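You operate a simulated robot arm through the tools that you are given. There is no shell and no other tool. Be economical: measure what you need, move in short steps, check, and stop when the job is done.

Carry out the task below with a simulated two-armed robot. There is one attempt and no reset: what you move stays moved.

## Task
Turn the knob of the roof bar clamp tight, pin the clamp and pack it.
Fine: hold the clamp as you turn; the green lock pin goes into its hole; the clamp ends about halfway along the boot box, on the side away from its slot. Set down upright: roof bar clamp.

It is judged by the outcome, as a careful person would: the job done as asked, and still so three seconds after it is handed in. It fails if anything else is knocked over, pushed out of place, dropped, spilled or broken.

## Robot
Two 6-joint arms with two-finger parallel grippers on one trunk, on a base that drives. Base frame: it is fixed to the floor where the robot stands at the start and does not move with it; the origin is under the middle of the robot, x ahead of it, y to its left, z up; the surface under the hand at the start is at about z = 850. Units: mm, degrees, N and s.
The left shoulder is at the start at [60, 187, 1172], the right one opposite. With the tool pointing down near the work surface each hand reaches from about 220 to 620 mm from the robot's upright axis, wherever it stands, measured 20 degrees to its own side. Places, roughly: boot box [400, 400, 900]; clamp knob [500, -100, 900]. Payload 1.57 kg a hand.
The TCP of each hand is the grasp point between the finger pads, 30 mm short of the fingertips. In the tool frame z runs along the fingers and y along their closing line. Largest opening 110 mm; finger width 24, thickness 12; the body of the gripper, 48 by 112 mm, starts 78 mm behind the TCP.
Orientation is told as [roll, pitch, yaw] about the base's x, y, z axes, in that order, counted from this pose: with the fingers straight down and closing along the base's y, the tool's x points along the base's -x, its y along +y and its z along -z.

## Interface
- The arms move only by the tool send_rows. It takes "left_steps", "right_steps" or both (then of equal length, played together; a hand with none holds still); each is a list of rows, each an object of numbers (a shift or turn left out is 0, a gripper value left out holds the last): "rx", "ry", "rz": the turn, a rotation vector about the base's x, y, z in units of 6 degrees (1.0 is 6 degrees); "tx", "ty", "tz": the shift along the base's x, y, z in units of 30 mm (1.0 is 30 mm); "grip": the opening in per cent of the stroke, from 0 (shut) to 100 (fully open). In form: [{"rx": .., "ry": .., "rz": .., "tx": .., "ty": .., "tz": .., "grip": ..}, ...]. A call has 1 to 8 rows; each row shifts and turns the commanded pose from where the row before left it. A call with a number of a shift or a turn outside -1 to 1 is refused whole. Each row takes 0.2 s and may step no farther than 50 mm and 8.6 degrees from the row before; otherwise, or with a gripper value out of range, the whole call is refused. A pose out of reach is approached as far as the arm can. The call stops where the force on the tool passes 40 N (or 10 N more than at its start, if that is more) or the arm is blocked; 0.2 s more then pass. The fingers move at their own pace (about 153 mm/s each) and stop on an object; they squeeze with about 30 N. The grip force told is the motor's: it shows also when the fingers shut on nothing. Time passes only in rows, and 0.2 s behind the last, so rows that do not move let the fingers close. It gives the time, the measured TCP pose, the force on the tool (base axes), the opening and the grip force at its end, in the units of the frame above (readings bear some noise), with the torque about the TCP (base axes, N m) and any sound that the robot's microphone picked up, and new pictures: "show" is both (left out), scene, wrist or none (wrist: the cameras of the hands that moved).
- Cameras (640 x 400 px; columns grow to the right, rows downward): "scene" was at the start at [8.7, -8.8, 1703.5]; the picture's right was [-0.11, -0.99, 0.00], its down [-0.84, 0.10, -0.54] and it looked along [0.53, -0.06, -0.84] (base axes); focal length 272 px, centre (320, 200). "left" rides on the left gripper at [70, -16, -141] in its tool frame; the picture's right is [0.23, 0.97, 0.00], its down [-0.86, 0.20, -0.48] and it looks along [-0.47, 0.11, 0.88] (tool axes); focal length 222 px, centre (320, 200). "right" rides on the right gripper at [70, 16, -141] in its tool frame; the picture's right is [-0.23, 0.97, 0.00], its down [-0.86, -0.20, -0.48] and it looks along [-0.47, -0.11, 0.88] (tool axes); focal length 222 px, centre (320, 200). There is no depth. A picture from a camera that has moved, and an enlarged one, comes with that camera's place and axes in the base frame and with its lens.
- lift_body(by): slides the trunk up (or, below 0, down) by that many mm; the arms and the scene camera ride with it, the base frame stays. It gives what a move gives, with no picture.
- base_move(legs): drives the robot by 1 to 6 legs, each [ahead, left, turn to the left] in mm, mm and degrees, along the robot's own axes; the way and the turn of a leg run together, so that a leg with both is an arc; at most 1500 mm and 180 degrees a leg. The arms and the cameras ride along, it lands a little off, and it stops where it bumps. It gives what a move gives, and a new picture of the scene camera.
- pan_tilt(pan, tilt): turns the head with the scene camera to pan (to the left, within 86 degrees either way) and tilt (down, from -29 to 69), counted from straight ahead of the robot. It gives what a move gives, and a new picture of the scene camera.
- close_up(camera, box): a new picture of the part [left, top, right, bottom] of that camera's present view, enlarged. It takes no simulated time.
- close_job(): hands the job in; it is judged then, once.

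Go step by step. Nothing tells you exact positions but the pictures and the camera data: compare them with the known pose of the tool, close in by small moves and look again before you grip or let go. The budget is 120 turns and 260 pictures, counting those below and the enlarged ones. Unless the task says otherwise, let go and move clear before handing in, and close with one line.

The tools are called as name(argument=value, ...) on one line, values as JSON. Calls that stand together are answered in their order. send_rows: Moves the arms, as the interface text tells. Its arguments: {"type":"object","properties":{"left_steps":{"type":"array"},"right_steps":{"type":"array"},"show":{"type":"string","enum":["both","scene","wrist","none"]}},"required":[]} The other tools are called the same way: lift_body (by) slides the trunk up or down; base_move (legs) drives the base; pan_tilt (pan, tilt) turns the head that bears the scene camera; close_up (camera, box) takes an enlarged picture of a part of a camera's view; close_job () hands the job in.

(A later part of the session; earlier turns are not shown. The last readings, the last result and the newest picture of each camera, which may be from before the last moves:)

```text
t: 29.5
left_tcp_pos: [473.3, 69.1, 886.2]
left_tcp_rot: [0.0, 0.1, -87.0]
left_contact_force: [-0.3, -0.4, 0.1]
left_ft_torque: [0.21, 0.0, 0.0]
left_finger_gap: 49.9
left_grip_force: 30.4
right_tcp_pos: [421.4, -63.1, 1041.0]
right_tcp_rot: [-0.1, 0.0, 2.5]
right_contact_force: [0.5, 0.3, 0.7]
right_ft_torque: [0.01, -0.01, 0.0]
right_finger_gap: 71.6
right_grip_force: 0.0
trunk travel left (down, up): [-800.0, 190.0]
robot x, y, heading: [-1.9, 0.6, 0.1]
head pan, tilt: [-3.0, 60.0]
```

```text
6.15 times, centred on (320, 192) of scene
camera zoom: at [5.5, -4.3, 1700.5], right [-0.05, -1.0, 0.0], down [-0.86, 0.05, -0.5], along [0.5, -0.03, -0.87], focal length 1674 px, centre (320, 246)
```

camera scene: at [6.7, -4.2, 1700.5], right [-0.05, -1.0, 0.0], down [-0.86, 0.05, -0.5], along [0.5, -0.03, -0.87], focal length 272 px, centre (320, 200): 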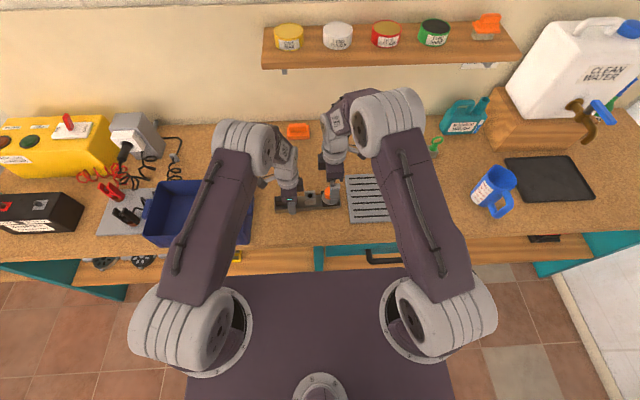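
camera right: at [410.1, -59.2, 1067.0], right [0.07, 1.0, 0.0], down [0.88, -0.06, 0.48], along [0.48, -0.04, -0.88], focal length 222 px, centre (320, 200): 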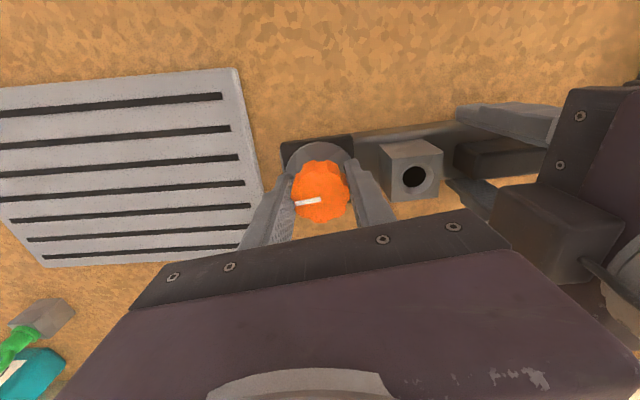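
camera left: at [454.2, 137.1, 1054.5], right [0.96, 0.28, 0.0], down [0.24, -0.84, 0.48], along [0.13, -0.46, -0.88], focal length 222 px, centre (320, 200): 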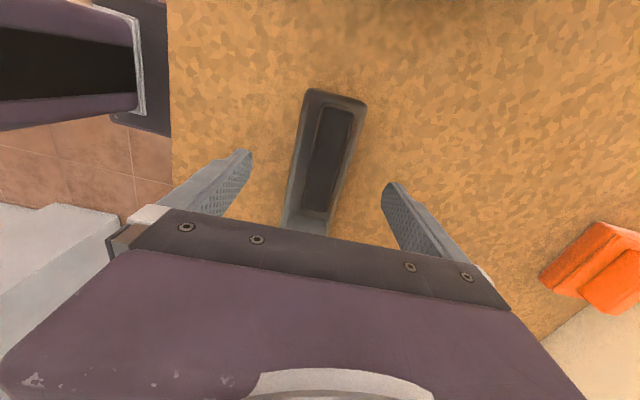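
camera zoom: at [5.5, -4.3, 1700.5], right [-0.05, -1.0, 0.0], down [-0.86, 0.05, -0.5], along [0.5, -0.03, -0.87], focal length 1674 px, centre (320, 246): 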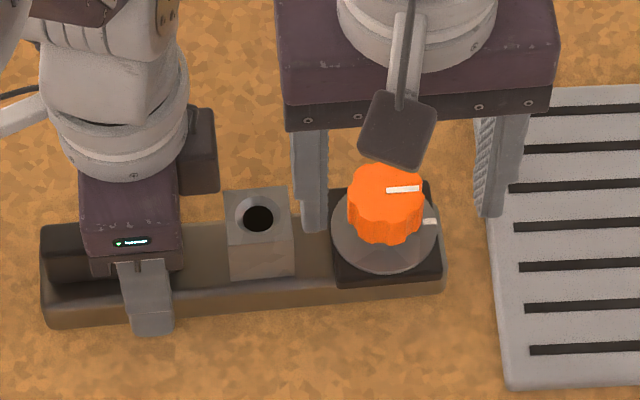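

The pointer now lines up with the mark. I'll let go with the left hand, raise both hands and drive right towards the pin.

send_rows(left_steps=[{"grip": 100}, {}, {"tz": 1}, {"tz": 1}, {"tz": 1}, {"tz": 1}, {"tz": 1}, {"tz": 1}], right_steps=[{"tz": 1}, {"tz": 1}, {"tx": -1}, {"tx": -1}, {"ty": -1}, {"ty": -1}, {"ty": -1}, {"grip": 100}], show="none")

base_move(legs=[[0, -300, 0]])

pan_tilt(pan=-10, tilt=45)

```text
t: 31.3
left_tcp_pos: [475.8, 69.8, 1066.1]
left_tcp_rot: [0.1, 0.0, -87.0]
left_contact_force: [0.0, 0.1, 0.0]
left_ft_torque: [-0.03, 0.0, -0.01]
left_finger_gap: 109.8
left_grip_force: 0.0
right_tcp_pos: [361.3, -152.9, 1100.3]
right_tcp_rot: [0.0, 0.1, 2.4]
right_contact_force: [0.4, 0.7, -0.4]
right_ft_torque: [-0.02, -0.03, -0.03]
right_finger_gap: 109.9
right_grip_force: 0.0
trunk travel left (down, up): [-800.0, 190.0]
robot x, y, heading: [-2.9, 1.1, -0.1]
head pan, tilt: [-3.0, 60.0]
```

```text
t: 33.3
left_tcp_pos: [476.9, -221.5, 1065.1]
left_tcp_rot: [0.0, -0.1, -86.9]
left_contact_force: [0.2, 0.5, -0.7]
left_ft_torque: [-0.03, -0.01, 0.03]
left_finger_gap: 109.8
left_grip_force: 0.0
right_tcp_pos: [362.4, -443.6, 1100.5]
right_tcp_rot: [-0.1, 0.0, 2.6]
right_contact_force: [-0.1, 0.5, -0.5]
right_ft_torque: [-0.03, 0.02, -0.02]
right_finger_gap: 109.8
right_grip_force: 0.0
trunk travel left (down, up): [-800.0, 190.0]
robot x, y, heading: [-0.8, -292.7, 0.2]
head pan, tilt: [-3.0, 60.0]
camera scene: at [6.5, -295.0, 1700.5], right [-0.05, -1.0, 0.0], down [-0.86, 0.04, -0.5], along [0.5, -0.03, -0.87], focal length 272 px, centre (320, 200)
```

scene: 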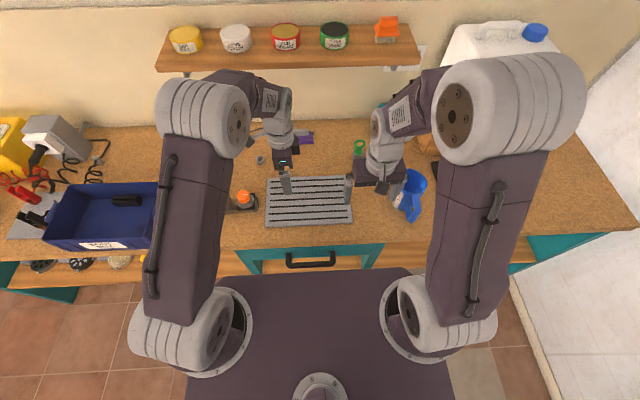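

```text
t: 34.1
left_tcp_pos: [476.8, -224.0, 1065.0]
left_tcp_rot: [0.0, 0.0, -86.9]
left_contact_force: [0.7, -0.5, 0.0]
left_ft_torque: [0.01, 0.01, 0.01]
left_finger_gap: 109.9
left_grip_force: 0.1
right_tcp_pos: [361.4, -444.5, 1100.2]
right_tcp_rot: [0.1, 0.0, 2.5]
right_contact_force: [0.6, -0.2, -0.3]
right_ft_torque: [0.0, -0.03, 0.01]
right_finger_gap: 109.9
right_grip_force: 0.1
trunk travel left (down, up): [-800.0, 190.0]
robot x, y, heading: [1.1, -294.7, 0.2]
head pan, tilt: [-10.0, 45.0]
camera scene: at [20.0, -308.9, 1719.9], right [-0.17, -0.99, 0.0], down [-0.7, 0.12, -0.71], along [0.7, -0.12, -0.71], focal length 272 px, centre (320, 200)
```

scene: 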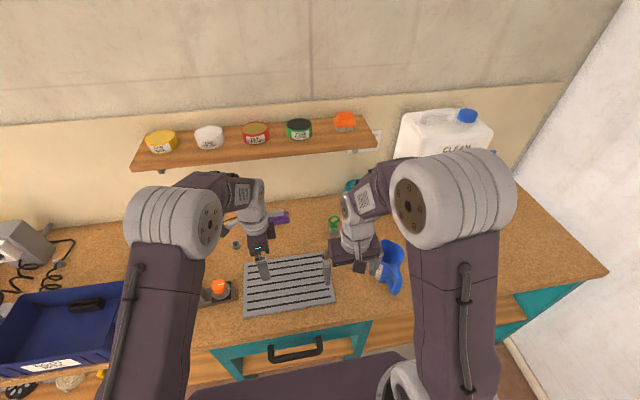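

close_up(camera="scene", box=[270, 170, 420, 300])

```text
3.08 times, centred on (345, 235) of scene
camera zoom: at [20.0, -308.9, 1719.9], right [-0.17, -0.99, 0.0], down [-0.7, 0.12, -0.71], along [0.7, -0.12, -0.71], focal length 837 px, centre (243, 92)
```

zoom: 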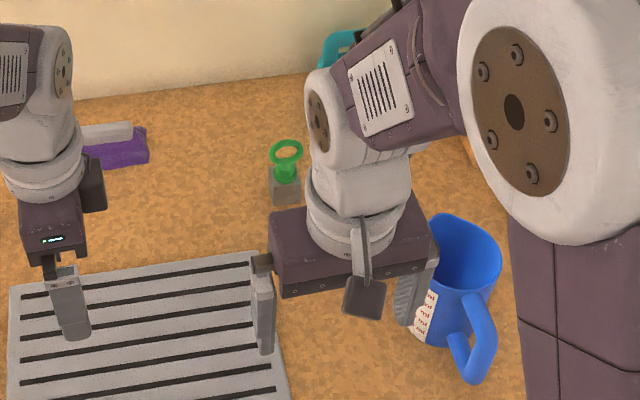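

The pin stands upright in a grey block near (675,-476), with a green grip and ring. It's about 700 mm from the axis, so I'll drive ahead in a small step.

base_move(legs=[[60, 0, 0]])

```text
t: 35.0
left_tcp_pos: [528.5, -222.9, 1067.6]
left_tcp_rot: [0.3, 0.0, -87.0]
left_contact_force: [-1.6, -0.4, -0.1]
left_ft_torque: [0.01, -0.09, -0.02]
left_finger_gap: 110.2
left_grip_force: 0.0
right_tcp_pos: [413.6, -445.2, 1101.8]
right_tcp_rot: [0.1, -0.2, 2.6]
right_contact_force: [-0.4, 0.1, 0.5]
right_ft_torque: [0.01, -0.07, 0.02]
right_finger_gap: 109.8
right_grip_force: 0.1
trunk travel left (down, up): [-800.0, 190.0]
robot x, y, heading: [57.0, -298.1, 0.1]
head pan, tilt: [-10.0, 45.0]
camera scene: at [69.1, -307.6, 1720.1], right [-0.17, -0.99, 0.0], down [-0.69, 0.12, -0.71], along [0.7, -0.12, -0.7], focal length 272 px, centre (320, 200)
```

scene: 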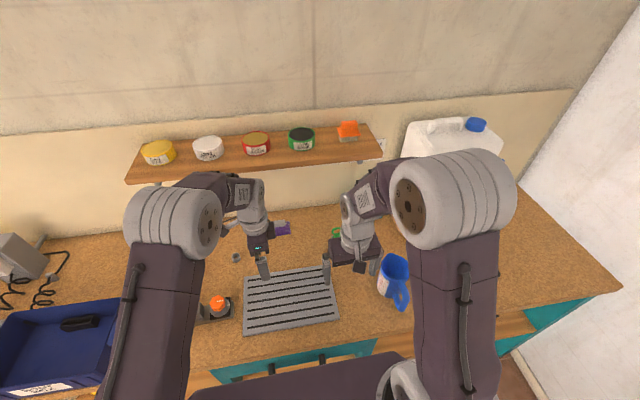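

No bump. I'll move the right hand toward the pin, to look with the wrist camera.

send_rows(right_steps=[{"tx": 1, "ty": -0.2}, {"tx": 1, "ty": -0.2}, {"tx": 1, "ty": -0.2}, {"tx": 1, "ty": -0.2}, {"tx": 1, "ty": -0.2}, {"tx": 1}], show="both")

```text
t: 36.4
left_tcp_pos: [535.4, -222.7, 1065.1]
left_tcp_rot: [-0.1, 0.0, -86.9]
left_contact_force: [0.1, 0.9, 0.2]
left_ft_torque: [0.0, -0.02, 0.01]
left_finger_gap: 109.8
left_grip_force: 0.0
right_tcp_pos: [601.1, -474.4, 1098.4]
right_tcp_rot: [0.0, 0.2, 2.5]
right_contact_force: [0.8, 0.3, 0.2]
right_ft_torque: [0.02, 0.01, -0.01]
right_finger_gap: 110.1
right_grip_force: 0.0
trunk travel left (down, up): [-800.0, 190.0]
robot x, y, heading: [60.1, -295.9, 0.2]
head pan, tilt: [-10.0, 45.0]
camera scene: at [81.4, -307.8, 1719.9], right [-0.17, -0.99, 0.0], down [-0.7, 0.12, -0.71], along [0.7, -0.12, -0.71], focal length 272 px, centre (320, 200)
camera right: at [531.5, -462.2, 1239.9], right [0.18, 0.98, 0.0], down [0.86, -0.16, 0.48], along [0.47, -0.09, -0.88], focal length 222 px, centre (320, 200)
```

scene: 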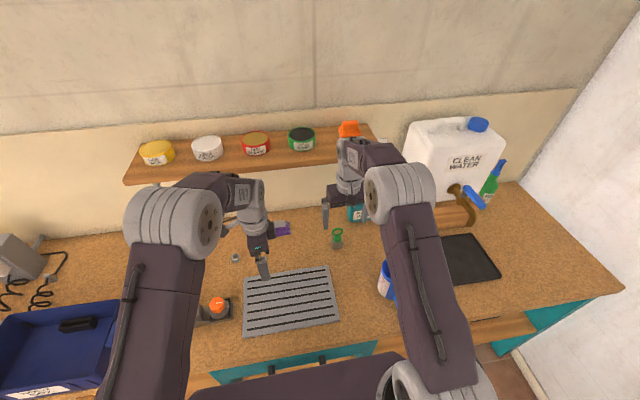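
right: 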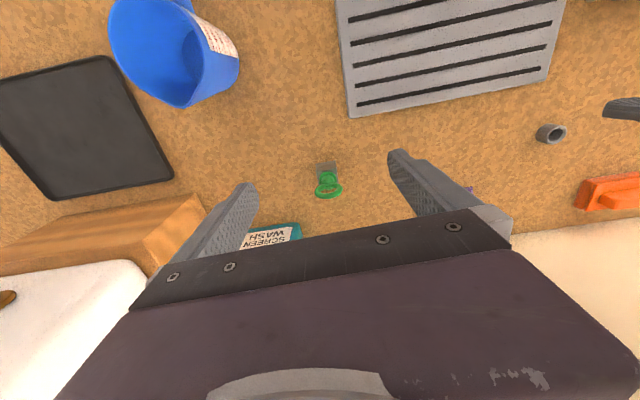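

close_up(camera="right", box=[280, 140, 380, 220])

close_up(camera="scene", box=[310, 200, 380, 260])

```text
5.00 times, centred on (330, 180) of right
camera zoom: at [531.5, -462.2, 1239.9], right [0.18, 0.98, 0.0], down [0.86, -0.16, 0.48], along [0.47, -0.09, -0.88], focal length 1111 px, centre (270, 300)
```

zoom: 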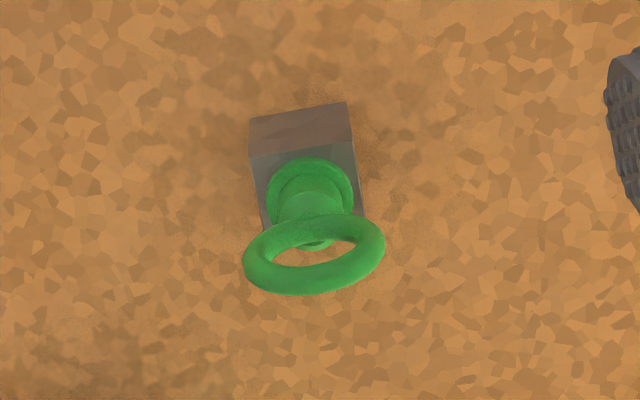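

```text
6.67 times, centred on (345, 230) of scene
camera zoom: at [81.4, -307.8, 1719.9], right [-0.17, -0.99, 0.0], down [-0.7, 0.12, -0.71], along [0.7, -0.12, -0.71], focal length 1814 px, centre (153, 0)
```

zoom: 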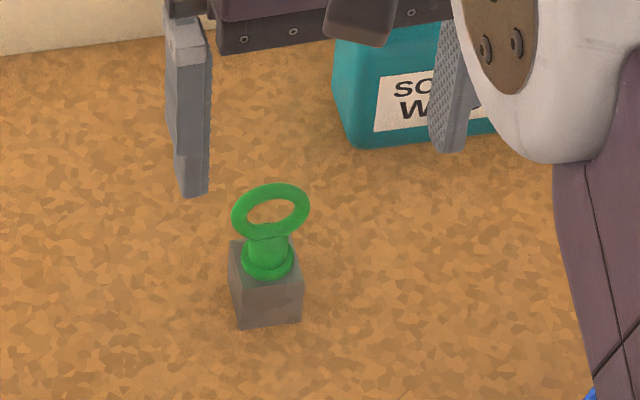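

The ring stands in the y–z plane, so I'll grip the neck below it with the fingers closing along x (yaw 90). I'll turn the right hand here first.

send_rows(right_steps=[{"rz": 1, "grip": 65}, {"rz": 1}, {"rz": 1}, {"rz": 1}, {"rz": 1}, {"rz": 1}, {"rz": 1}, {"rz": 1}], show="none")

send_rows(right_steps=[{"rz": 1, "tx": 0.5}, {"rz": 1, "tx": 0.5}, {"rz": 1, "tx": 0.5}, {"rz": 1, "tx": 0.5}, {"rz": 1, "tx": 0.4}, {"rz": 1}, {"rz": 0.58}, {}], show="both")

```text
t: 38.2
left_tcp_pos: [534.3, -222.9, 1066.6]
left_tcp_rot: [0.0, -0.1, -86.9]
left_contact_force: [-0.1, 0.7, 0.3]
left_ft_torque: [-0.03, 0.0, 0.03]
left_finger_gap: 110.1
left_grip_force: 0.1
right_tcp_pos: [600.6, -475.2, 1099.9]
right_tcp_rot: [0.0, -0.1, 50.6]
right_contact_force: [0.7, 0.5, -1.7]
right_ft_torque: [0.01, -0.02, -0.01]
right_finger_gap: 71.5
right_grip_force: 0.0
trunk travel left (down, up): [-800.0, 190.0]
robot x, y, heading: [56.8, -294.9, -0.1]
head pan, tilt: [-10.0, 45.0]
```

```text
t: 40.0
left_tcp_pos: [534.1, -222.8, 1066.5]
left_tcp_rot: [-0.1, 0.0, -86.9]
left_contact_force: [-0.4, 0.4, -0.4]
left_ft_torque: [0.0, 0.0, 0.01]
left_finger_gap: 110.0
left_grip_force: 0.1
right_tcp_pos: [655.9, -475.0, 1096.4]
right_tcp_rot: [0.0, 0.0, 90.2]
right_contact_force: [-0.2, 0.6, -0.3]
right_ft_torque: [-0.01, -0.02, 0.01]
right_finger_gap: 71.8
right_grip_force: 0.1
right hand out of reach, approached as far as the arm can: row 4, 5
trunk travel left (down, up): [-800.0, 190.0]
robot x, y, heading: [63.2, -291.0, -0.1]
head pan, tilt: [-10.0, 45.0]
camera scene: at [78.5, -307.8, 1720.0], right [-0.17, -0.99, 0.0], down [-0.7, 0.12, -0.71], along [0.7, -0.12, -0.71], focal length 272 px, centre (320, 200)
camera right: at [639.3, -545.0, 1237.5], right [-0.97, 0.23, 0.0], down [0.2, 0.86, 0.48], along [0.11, 0.47, -0.88], focal length 222 px, centre (320, 200)
```

scene: 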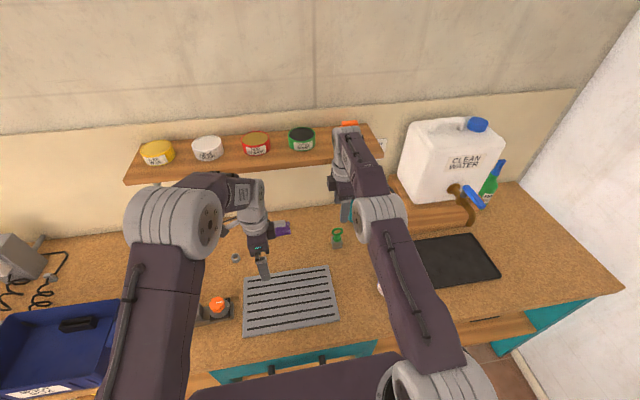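
right: 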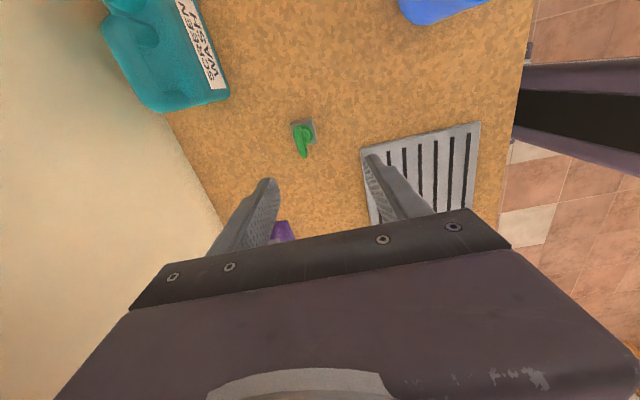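

Pin at about (678,-477). Reach should grow lower down, so I'll descend to z≈1010 and then go forward.

send_rows(right_steps=[{"tz": -1}, {"tz": -1}, {"tz": -0.9}, {"tx": 0.3}, {"tx": 0.3}, {}], show="both")

```text
t: 41.4
left_tcp_pos: [534.7, -222.9, 1066.3]
left_tcp_rot: [0.0, 0.0, -87.0]
left_contact_force: [0.2, 0.4, -0.9]
left_ft_torque: [0.0, 0.0, 0.01]
left_finger_gap: 110.2
left_grip_force: 0.0
right_tcp_pos: [658.3, -476.1, 1010.2]
right_tcp_rot: [-0.1, 0.0, 89.9]
right_contact_force: [0.2, -0.1, -0.3]
right_ft_torque: [-0.03, 0.0, 0.01]
right_finger_gap: 71.7
right_grip_force: 0.0
right hand out of reach, approached as far as the arm can: row 4, 5
trunk travel left (down, up): [-800.0, 190.0]
robot x, y, heading: [55.1, -290.7, 0.2]
head pan, tilt: [-10.0, 45.0]
camera scene: at [78.6, -307.8, 1720.0], right [-0.17, -0.99, 0.0], down [-0.7, 0.12, -0.71], along [0.7, -0.12, -0.71], focal length 272 px, centre (320, 200)
camera right: at [643.1, -545.3, 1150.5], right [-0.97, 0.23, 0.0], down [0.2, 0.86, 0.48], along [0.11, 0.47, -0.88], focal length 222 px, centre (320, 200)
```

scene: 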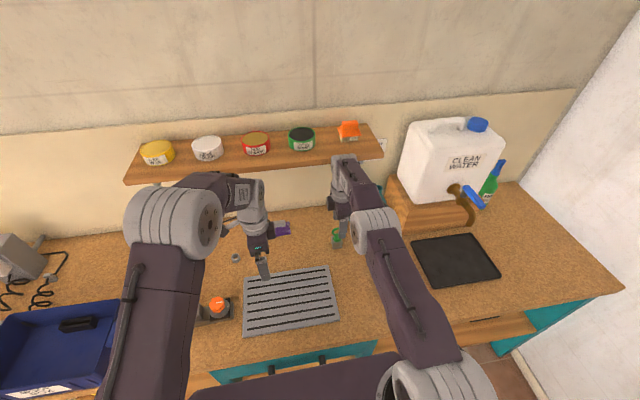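
right: 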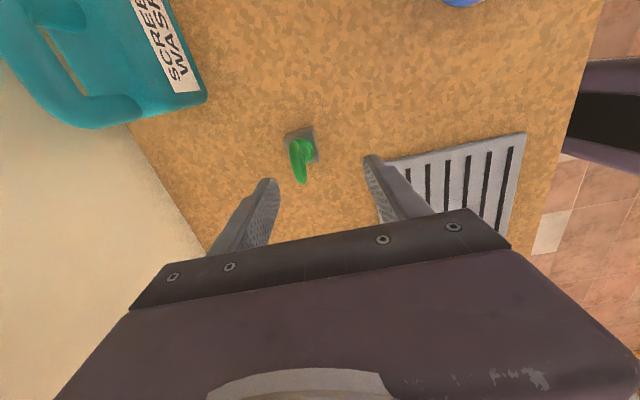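

Still 20 mm short. I'll raise a little and drive ahead 30 mm.

send_rows(right_steps=[{"tz": 0.7}, {"tz": 0.7}], show="none")

base_move(legs=[[32, 0, 0]])

close_up(camera="right", box=[240, 90, 400, 210])

```text
t: 42.0
left_tcp_pos: [535.1, -223.5, 1065.3]
left_tcp_rot: [0.0, 0.0, -86.8]
left_contact_force: [0.2, 0.2, 0.2]
left_ft_torque: [-0.03, -0.02, 0.0]
left_finger_gap: 110.0
left_grip_force: 0.2
right_tcp_pos: [657.7, -476.9, 1052.5]
right_tcp_rot: [0.1, 0.0, 90.0]
right_contact_force: [0.6, 0.4, 0.0]
right_ft_torque: [0.02, -0.03, 0.0]
right_finger_gap: 71.5
right_grip_force: 0.0
trunk travel left (down, up): [-800.0, 190.0]
robot x, y, heading: [58.8, -294.4, 0.2]
head pan, tilt: [-10.0, 45.0]
```

```text
t: 43.0
left_tcp_pos: [563.1, -223.6, 1066.0]
left_tcp_rot: [0.1, -0.1, -86.8]
left_contact_force: [0.0, -0.5, -0.1]
left_ft_torque: [-0.01, 0.05, 0.0]
left_finger_gap: 110.1
left_grip_force: 0.0
right_tcp_pos: [681.7, -476.5, 1055.7]
right_tcp_rot: [0.8, 0.0, 90.0]
right_contact_force: [-10.4, 1.9, 3.7]
right_ft_torque: [-0.3, -1.93, 0.05]
right_finger_gap: 71.6
right_grip_force: 0.1
trunk travel left (down, up): [-800.0, 190.0]
robot x, y, heading: [86.1, -289.9, -0.0]
head pan, tilt: [-10.0, 45.0]
stopped in leg 1: the force on the tool passed its limit at 152 N (the readings are from after the stop); the commanded pose is now the measured one
camera scene: at [104.3, -307.0, 1720.0], right [-0.17, -0.98, 0.0], down [-0.69, 0.12, -0.71], along [0.7, -0.12, -0.71], focal length 272 px, centre (320, 200)
```

scene: 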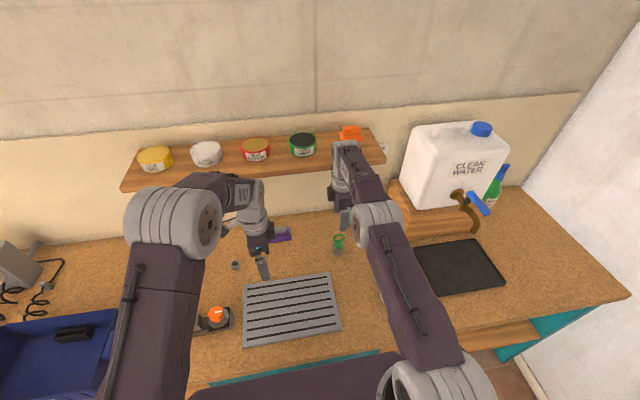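

```text
3.33 times, centred on (320, 150) of right
camera zoom: at [667.9, -545.8, 1196.4], right [-0.97, 0.23, 0.01], down [0.21, 0.86, 0.48], along [0.1, 0.47, -0.88], focal length 740 px, centre (320, 367)
```

zoom: 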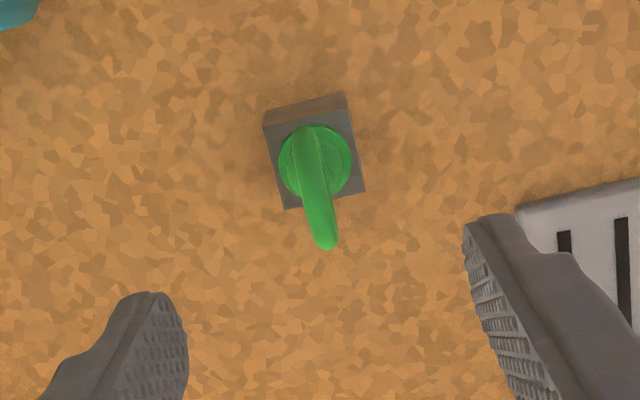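

The drive stopped because the gripper body touched the shelf's front edge (x≈737). The items on it look undisturbed. I'll back off 8 mm, then go down below the shelf level.

send_rows(right_steps=[{"tx": -0.3}, {"tz": -0.5}, {"tz": -0.5}, {"tz": -0.5}], show="both")

close_up(camera="scene", box=[110, 100, 430, 280])

```text
t: 44.0
left_tcp_pos: [565.3, -222.9, 1065.4]
left_tcp_rot: [0.0, 0.0, -86.8]
left_contact_force: [0.6, 0.2, -0.2]
left_ft_torque: [0.01, -0.04, 0.02]
left_finger_gap: 110.0
left_grip_force: 0.0
right_tcp_pos: [675.1, -477.2, 1008.2]
right_tcp_rot: [1.0, 0.1, 90.0]
right_contact_force: [1.3, 0.3, 0.1]
right_ft_torque: [0.01, -0.04, -0.01]
right_finger_gap: 71.4
right_grip_force: 0.2
trunk travel left (down, up): [-800.0, 190.0]
robot x, y, heading: [85.9, -291.2, -0.0]
head pan, tilt: [-10.0, 45.0]
camera scene: at [109.3, -307.8, 1720.0], right [-0.17, -0.98, 0.0], down [-0.7, 0.12, -0.71], along [0.7, -0.12, -0.71], focal length 272 px, centre (320, 200)
camera right: at [661.8, -547.0, 1149.0], right [-0.97, 0.23, 0.02], down [0.21, 0.86, 0.48], along [0.09, 0.47, -0.88], focal length 222 px, centre (320, 200)
```

scene: 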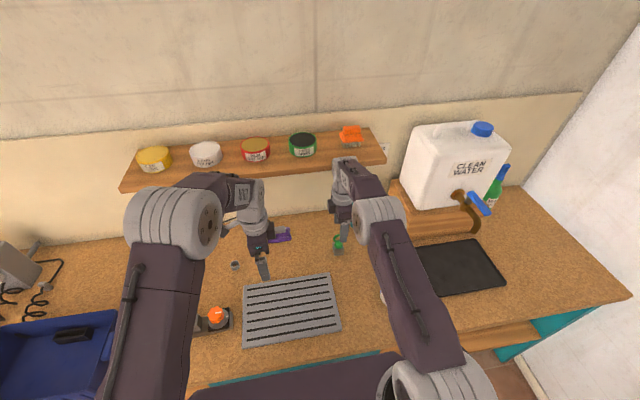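
right: 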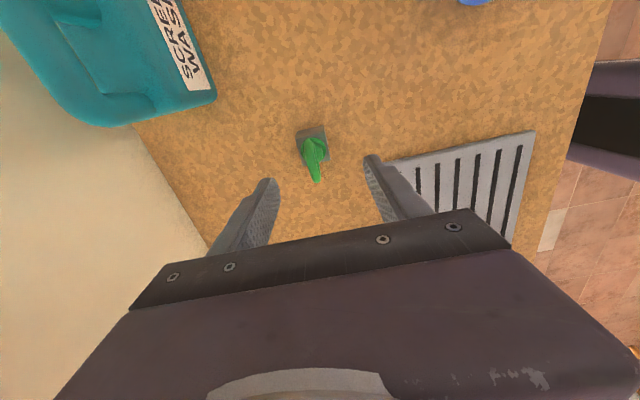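

```text
2.00 times, centred on (270, 190) of scene
camera zoom: at [109.3, -307.8, 1720.0], right [-0.17, -0.98, 0.0], down [-0.7, 0.12, -0.71], along [0.7, -0.12, -0.71], focal length 544 px, centre (420, 220)
```

zoom: 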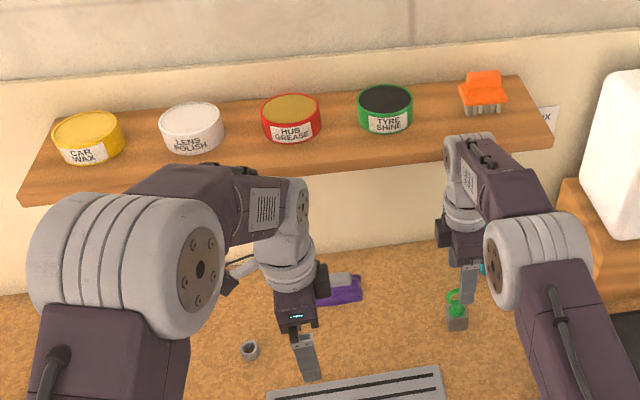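

close_up(camera="right", box=[260, 100, 380, 200])

close_up(camera="scene", box=[310, 180, 390, 270])

```text
4.00 times, centred on (320, 150) of right
camera zoom: at [661.8, -547.0, 1149.0], right [-0.97, 0.23, 0.02], down [0.21, 0.86, 0.48], along [0.09, 0.47, -0.88], focal length 888 px, centre (320, 400)
```

zoom: 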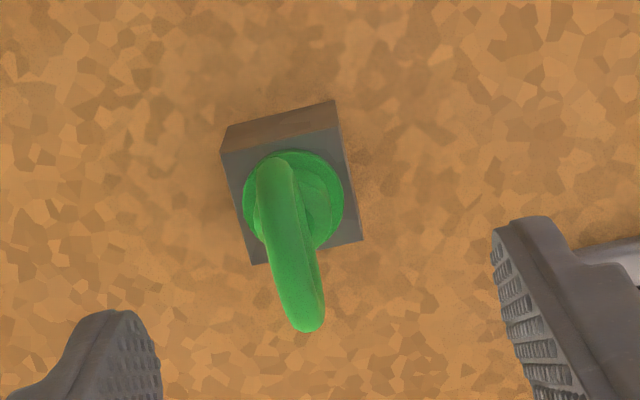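

```text
4.44 times, centred on (350, 225) of scene
camera zoom: at [109.3, -307.8, 1720.0], right [-0.17, -0.98, 0.0], down [-0.7, 0.12, -0.71], along [0.7, -0.12, -0.71], focal length 1209 px, centre (187, 89)
```

zoom: 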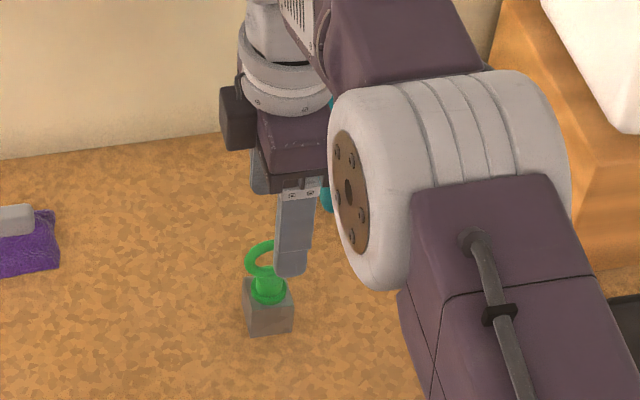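

The pin axis is near (680,-477), with its neck about z 895–918. I'll straighten the roll, shift +4 mm in x and go down to TCP z≈928.

send_rows(right_steps=[{"tz": -0.6, "rx": -0.16}, {"tz": -0.6, "tx": 0.14}, {"tz": -0.6}, {"tz": -0.5}, {"tz": -0.35}], show="wrist")

close_up(camera="right", box=[240, 100, 400, 230])

close_up(camera="scene", box=[310, 190, 390, 270])

```text
t: 45.2
left_tcp_pos: [565.0, -223.4, 1064.6]
left_tcp_rot: [0.0, 0.1, -86.9]
left_contact_force: [0.1, 0.8, 0.2]
left_ft_torque: [0.01, 0.0, -0.02]
left_finger_gap: 110.0
left_grip_force: 0.0
right_tcp_pos: [677.0, -477.4, 930.3]
right_tcp_rot: [0.9, 0.8, 89.9]
right_contact_force: [-0.4, -1.1, 0.2]
right_ft_torque: [0.0, -0.02, 0.01]
right_finger_gap: 71.4
right_grip_force: 0.0
right hand out of reach, approached as far as the arm can: row 5
trunk travel left (down, up): [-800.0, 190.0]
robot x, y, heading: [90.9, -287.4, 0.1]
head pan, tilt: [-10.0, 45.0]
camera right: at [663.2, -545.3, 1071.8], right [-0.97, 0.23, 0.01], down [0.21, 0.86, 0.46], along [0.09, 0.45, -0.89], focal length 222 px, centre (320, 200)
```

right: 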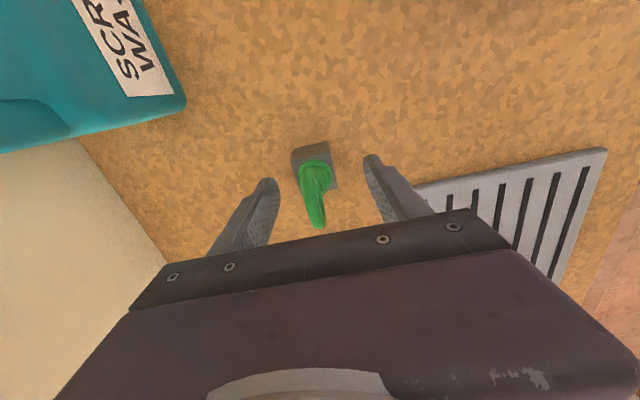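

```text
3.08 times, centred on (320, 165) of right
camera zoom: at [663.2, -545.3, 1071.8], right [-0.97, 0.23, 0.01], down [0.21, 0.86, 0.46], along [0.09, 0.45, -0.89], focal length 684 px, centre (320, 308)
```

zoom: 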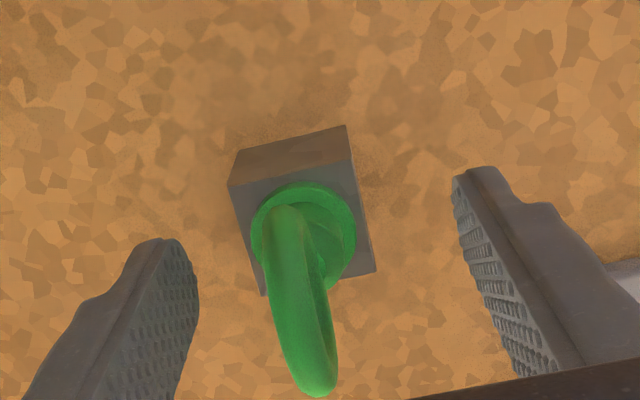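

```text
5.00 times, centred on (350, 230) of scene
camera zoom: at [108.3, -307.8, 1720.0], right [-0.17, -0.98, 0.0], down [-0.7, 0.12, -0.71], along [0.7, -0.12, -0.71], focal length 1360 px, centre (170, 50)
```

zoom: 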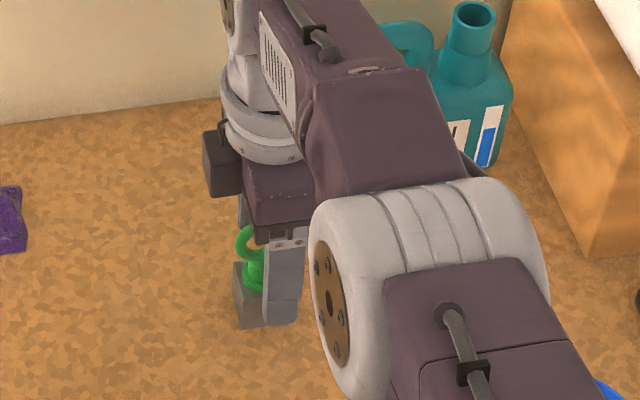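

The hand is nearly centred on the neck (3 mm short in x). I'll close gently.

send_rows(right_steps=[{"tx": 0.05, "grip": 0}, {}, {}], show="wrist")

close_up(camera="right", box=[240, 100, 400, 230])

```text
t: 46.0
left_tcp_pos: [568.3, -222.1, 1064.3]
left_tcp_rot: [0.0, 0.0, -86.9]
left_contact_force: [-0.7, -0.4, -0.1]
left_ft_torque: [0.0, 0.02, 0.01]
left_finger_gap: 110.2
left_grip_force: 0.1
right_tcp_pos: [679.6, -477.9, 928.7]
right_tcp_rot: [0.8, 0.8, 89.9]
right_contact_force: [13.8, -1.1, 1.4]
right_ft_torque: [-0.05, -0.96, 0.01]
right_finger_gap: 22.9
right_grip_force: 29.8
trunk travel left (down, up): [-800.0, 190.0]
robot x, y, heading: [92.6, -294.2, 0.3]
head pan, tilt: [-10.0, 45.0]
camera right: at [666.0, -545.1, 1071.3], right [-0.97, 0.23, 0.01], down [0.21, 0.86, 0.46], along [0.1, 0.45, -0.89], focal length 222 px, centre (320, 200)
```

right: 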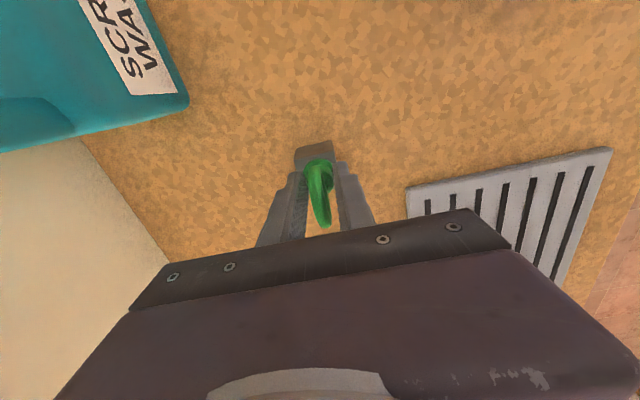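

```text
3.08 times, centred on (320, 165) of right
camera zoom: at [666.0, -545.1, 1071.3], right [-0.97, 0.23, 0.01], down [0.21, 0.86, 0.46], along [0.1, 0.45, -0.89], focal length 684 px, centre (320, 308)
```

zoom: 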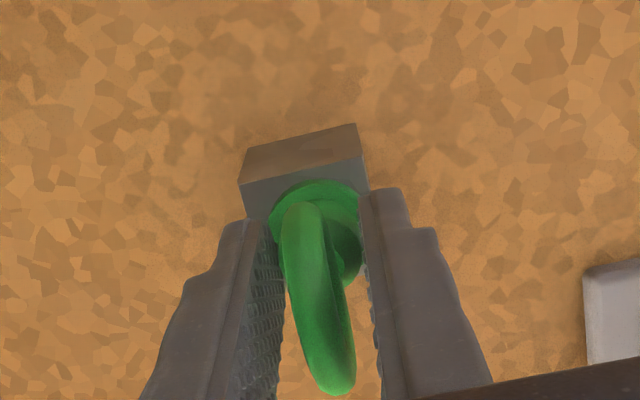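

Gripped (gap 22.9). I'll lift straight up 60 mm.

send_rows(right_steps=[{"tx": -0.05, "tz": 0.3}, {"tz": 0.5}, {"tz": 0.6}, {"tz": 0.6}], show="both")

close_up(camera="scene", box=[310, 190, 390, 270])

```text
t: 47.0
left_tcp_pos: [566.5, -223.7, 1064.6]
left_tcp_rot: [0.0, -0.1, -86.9]
left_contact_force: [0.2, 0.8, -0.2]
left_ft_torque: [-0.01, 0.0, 0.01]
left_finger_gap: 109.8
left_grip_force: 0.1
right_tcp_pos: [675.8, -475.8, 989.3]
right_tcp_rot: [1.2, 0.9, 90.0]
right_contact_force: [-1.2, -0.4, -0.8]
right_ft_torque: [-0.01, 0.04, -0.04]
right_finger_gap: 23.2
right_grip_force: 30.3
trunk travel left (down, up): [-800.0, 190.0]
robot x, y, heading: [90.5, -291.8, 0.1]
head pan, tilt: [-10.0, 45.0]
camera scene: at [109.2, -307.7, 1720.0], right [-0.17, -0.98, 0.0], down [-0.7, 0.12, -0.71], along [0.7, -0.12, -0.71], focal length 272 px, centre (320, 200)
camera right: at [662.8, -544.4, 1131.7], right [-0.97, 0.23, 0.02], down [0.21, 0.86, 0.46], along [0.09, 0.45, -0.89], focal length 222 px, centre (320, 200)
```

scene: 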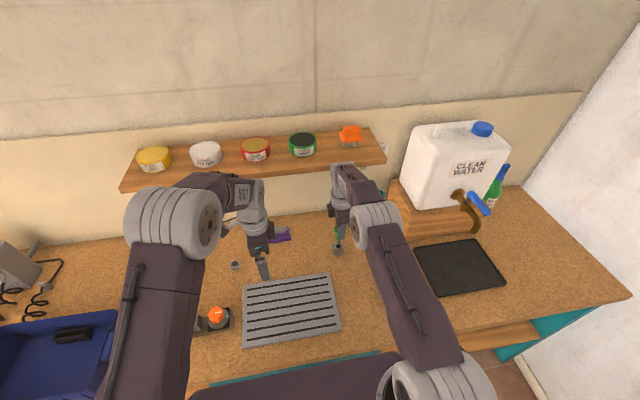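
right: 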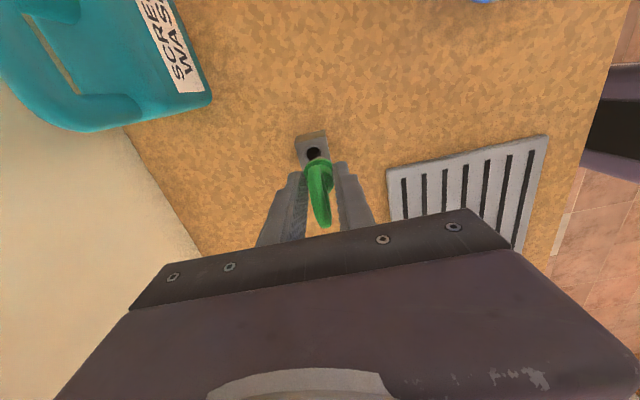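

```text
5.00 times, centred on (350, 230) of scene
camera zoom: at [109.2, -307.7, 1720.0], right [-0.17, -0.98, 0.0], down [-0.7, 0.12, -0.71], along [0.7, -0.12, -0.71], focal length 1360 px, centre (170, 50)
```

zoom: 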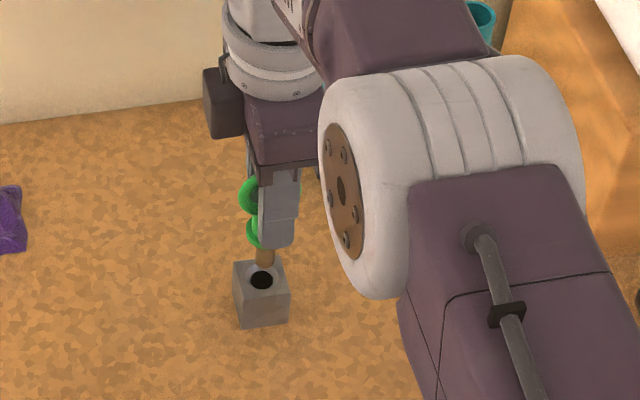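

The pin is coming out of its block. I'll lift a bit more, draw back toward me, and look.

send_rows(right_steps=[{"tz": 0.4}, {"tz": 0.3, "tx": -0.5}, {"tx": -1, "tz": 0.2}, {"tx": -1, "tz": 0.4}, {"tx": -1, "tz": 0.5}, {"tx": -1, "tz": 0.5}, {"tx": -1, "tz": 0.5}, {"tx": -1}], show="both")

close_up(camera="scene", box=[270, 160, 430, 310])

```text
t: 48.8
left_tcp_pos: [564.2, -224.2, 1065.1]
left_tcp_rot: [0.1, 0.0, -86.9]
left_contact_force: [-0.6, 0.5, 0.5]
left_ft_torque: [0.0, -0.03, 0.03]
left_finger_gap: 110.2
left_grip_force: 0.0
right_tcp_pos: [480.5, -477.7, 1074.4]
right_tcp_rot: [0.9, 0.9, 90.1]
right_contact_force: [-0.7, -0.3, -0.6]
right_ft_torque: [0.01, -0.02, -0.02]
right_finger_gap: 22.6
right_grip_force: 29.7
trunk travel left (down, up): [-800.0, 190.0]
robot x, y, heading: [90.9, -295.4, 0.2]
head pan, tilt: [-10.0, 45.0]
camera scene: at [107.5, -307.8, 1720.0], right [-0.17, -0.98, 0.0], down [-0.7, 0.12, -0.71], along [0.7, -0.12, -0.71], focal length 272 px, centre (320, 200)
camera right: at [466.5, -544.3, 1216.0], right [-0.97, 0.23, 0.01], down [0.21, 0.86, 0.46], along [0.09, 0.45, -0.89], focal length 222 px, centre (320, 200)
```

scene: 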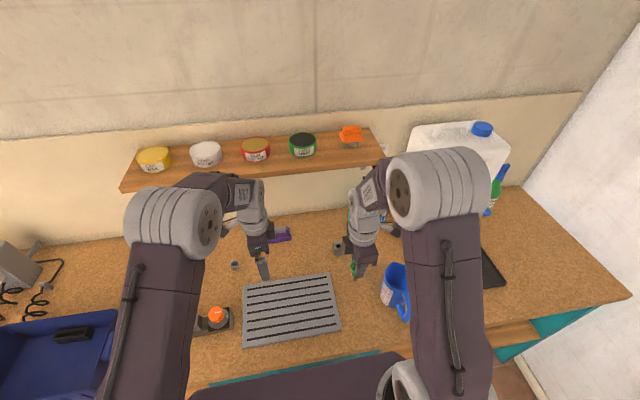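
right: 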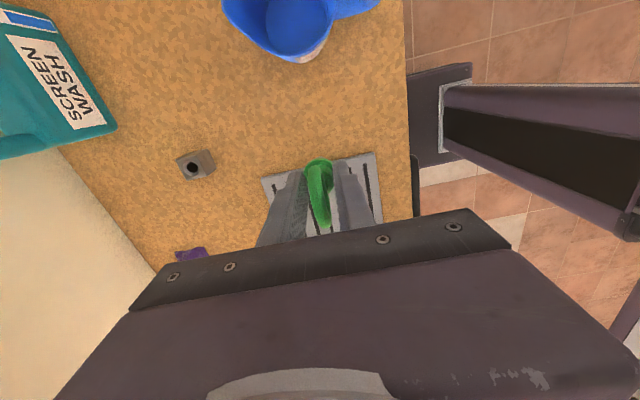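

```text
2.67 times, centred on (350, 235) of scene
camera zoom: at [107.5, -307.8, 1720.0], right [-0.17, -0.98, 0.0], down [-0.7, 0.12, -0.71], along [0.7, -0.12, -0.71], focal length 726 px, centre (240, 107)
```

zoom: 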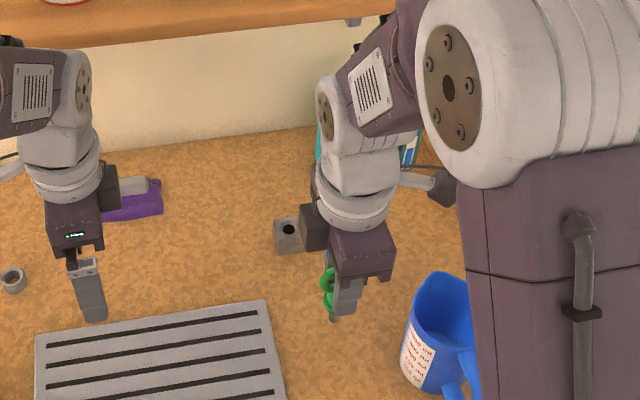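

Pin is secured. I'll drive back to the start place.

base_move(legs=[[-88, 0, 0], [0, 293, 0]])

pan_tilt(pan=-3, tilt=60)

```text
t: 51.5
left_tcp_pos: [477.7, 72.6, 1065.8]
left_tcp_rot: [0.1, 0.0, -86.8]
left_contact_force: [-0.8, -0.6, 0.4]
left_ft_torque: [0.01, -0.01, -0.02]
left_finger_gap: 109.7
left_grip_force: 0.1
right_tcp_pos: [394.1, -181.6, 1073.7]
right_tcp_rot: [1.1, 0.9, 90.3]
right_contact_force: [0.1, 0.0, -1.7]
right_ft_torque: [0.02, 0.01, -0.02]
right_finger_gap: 22.7
right_grip_force: 30.0
trunk travel left (down, up): [-800.0, 190.0]
robot x, y, heading: [-1.4, -0.2, 0.3]
head pan, tilt: [-10.0, 45.0]
camera scene: at [21.5, -15.4, 1719.9], right [-0.17, -0.99, 0.0], down [-0.7, 0.12, -0.71], along [0.7, -0.12, -0.71], focal length 272 px, centre (320, 200)
```

scene: 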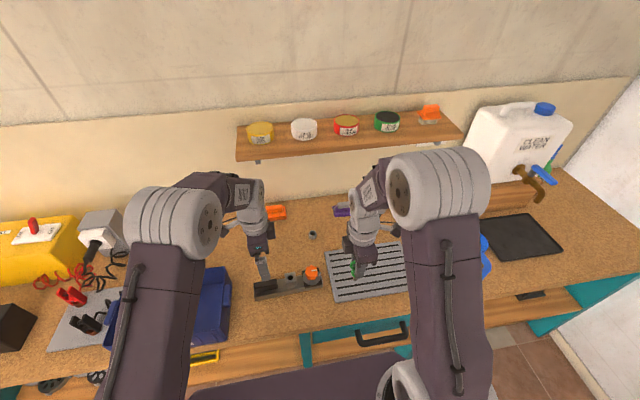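

```text
t: 52.3
left_tcp_pos: [477.4, 72.8, 1064.6]
left_tcp_rot: [0.1, -0.1, -86.7]
left_contact_force: [0.1, -0.2, 0.4]
left_ft_torque: [0.02, -0.01, 0.0]
left_finger_gap: 110.1
left_grip_force: 0.1
right_tcp_pos: [393.9, -180.1, 1074.3]
right_tcp_rot: [1.0, 1.1, 90.3]
right_contact_force: [-0.4, 0.0, -1.9]
right_ft_torque: [-0.03, -0.01, 0.02]
right_finger_gap: 22.9
right_grip_force: 30.2
trunk travel left (down, up): [-800.0, 190.0]
robot x, y, heading: [3.9, 1.1, 0.3]
head pan, tilt: [-3.0, 60.0]
camera scene: at [7.6, -1.6, 1700.5], right [-0.05, -1.0, 0.0], down [-0.86, 0.04, -0.5], along [0.5, -0.02, -0.87], focal length 272 px, centre (320, 200)
```

scene: 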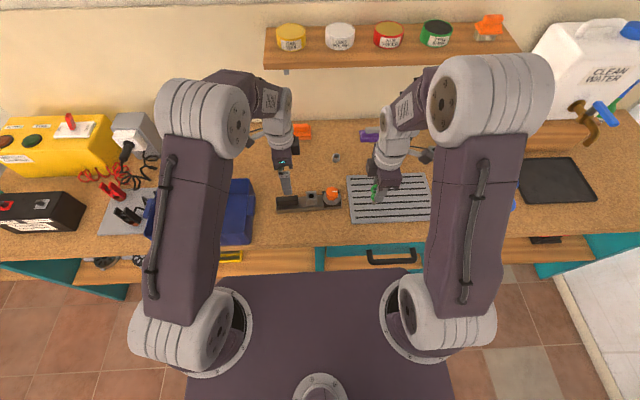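

First the left hand takes hold of the clamp again, farther toward its end (y≈95), to leave the hole clear.

send_rows(left_steps=[{"tx": -0.13, "ty": 0.73, "tz": -1}, {"tz": -1}, {"tz": -1}, {"tz": -1}, {"tz": -1}, {"tz": -0.92}, {"grip": 0}, {}], show="none")

send_rows(left_steps=[{}, {}, {}, {}, {}], right_steps=[{"tx": 0.6, "ty": 0.7}, {"tx": 0.6, "ty": 0.7}, {"tx": 0.6, "ty": 0.7}, {"tx": 0.6, "ty": 0.7}, {"tx": 0.4, "ty": 0.7}], show="both")

close_up(camera="right", box=[240, 100, 400, 230])

close_up(camera="scene", box=[270, 140, 370, 225])

```text
t: 54.1
left_tcp_pos: [474.1, 95.4, 887.2]
left_tcp_rot: [0.0, 0.0, -86.6]
left_contact_force: [-0.4, 0.4, -0.3]
left_ft_torque: [-0.05, -0.03, -0.02]
left_finger_gap: 49.5
left_grip_force: 29.9
right_tcp_pos: [394.9, -180.1, 1072.9]
right_tcp_rot: [1.0, 0.9, 90.2]
right_contact_force: [-0.5, 0.5, -0.9]
right_ft_torque: [0.0, 0.0, -0.02]
right_finger_gap: 23.1
right_grip_force: 29.8
trunk travel left (down, up): [-800.0, 190.0]
robot x, y, heading: [2.3, 4.7, 0.3]
head pan, tilt: [-3.0, 60.0]
```

```text
t: 55.3
left_tcp_pos: [473.0, 95.9, 887.8]
left_tcp_rot: [0.0, 0.0, -86.7]
left_contact_force: [-0.7, 0.1, 0.3]
left_ft_torque: [0.34, 0.02, 0.02]
left_finger_gap: 50.1
left_grip_force: 29.9
right_tcp_pos: [479.3, -75.5, 1074.8]
right_tcp_rot: [1.1, 1.0, 90.2]
right_contact_force: [-0.1, -0.4, -1.9]
right_ft_torque: [0.01, -0.01, 0.01]
right_finger_gap: 23.2
right_grip_force: 29.8
trunk travel left (down, up): [-800.0, 190.0]
robot x, y, heading: [-1.5, 4.3, 0.4]
head pan, tilt: [-3.0, 60.0]
camera scene: at [8.5, -1.6, 1700.5], right [-0.05, -1.0, 0.0], down [-0.87, 0.04, -0.5], along [0.5, -0.02, -0.87], focal length 272 px, centre (320, 200)
camera right: at [465.9, -142.0, 1215.6], right [-0.97, 0.22, 0.01], down [0.2, 0.86, 0.46], along [0.09, 0.45, -0.89], focal length 222 px, centre (320, 200)
camera left: at [453.1, 164.3, 1026.9], right [0.96, 0.28, 0.0], down [0.25, -0.84, 0.48], along [0.14, -0.46, -0.88], focal length 222 px, centre (320, 200)
```

scene: 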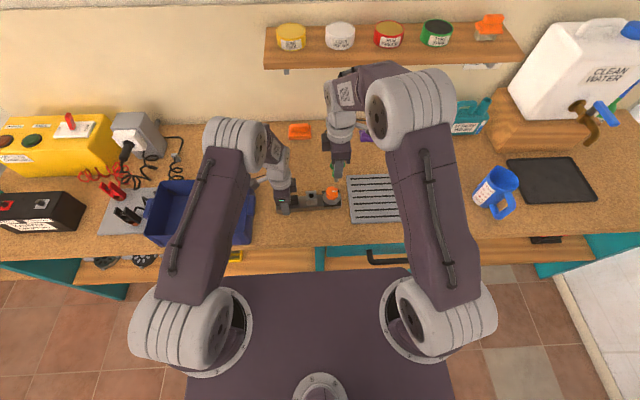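
right: 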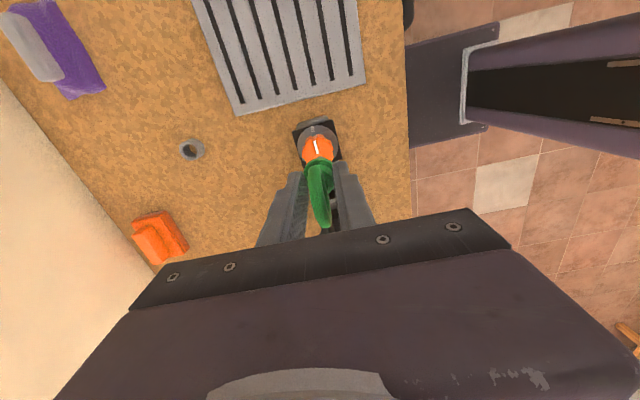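
left: 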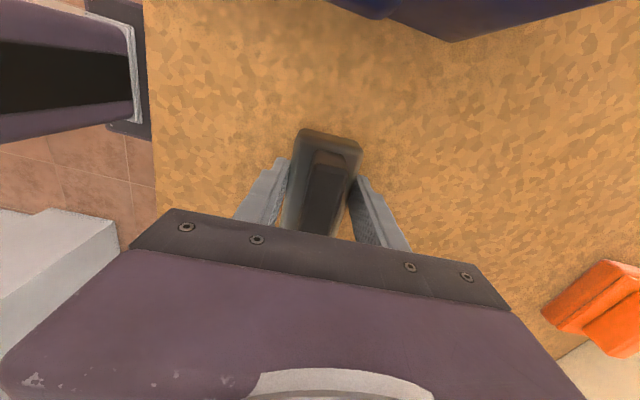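

```text
3.08 times, centred on (320, 165) of right
camera zoom: at [465.9, -142.0, 1215.6], right [-0.97, 0.22, 0.01], down [0.2, 0.86, 0.46], along [0.09, 0.45, -0.89], focal length 684 px, centre (320, 308)
```

zoom: 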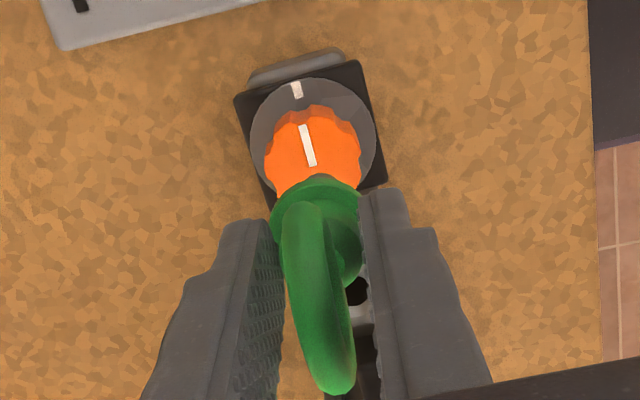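

```text
4.71 times, centred on (320, 182) of scene
camera zoom: at [8.5, -1.6, 1700.5], right [-0.05, -1.0, 0.0], down [-0.87, 0.04, -0.5], along [0.5, -0.02, -0.87], focal length 1280 px, centre (320, 282)
```

zoom: 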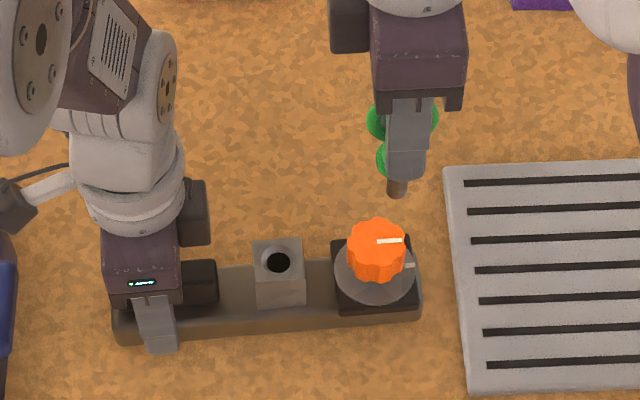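

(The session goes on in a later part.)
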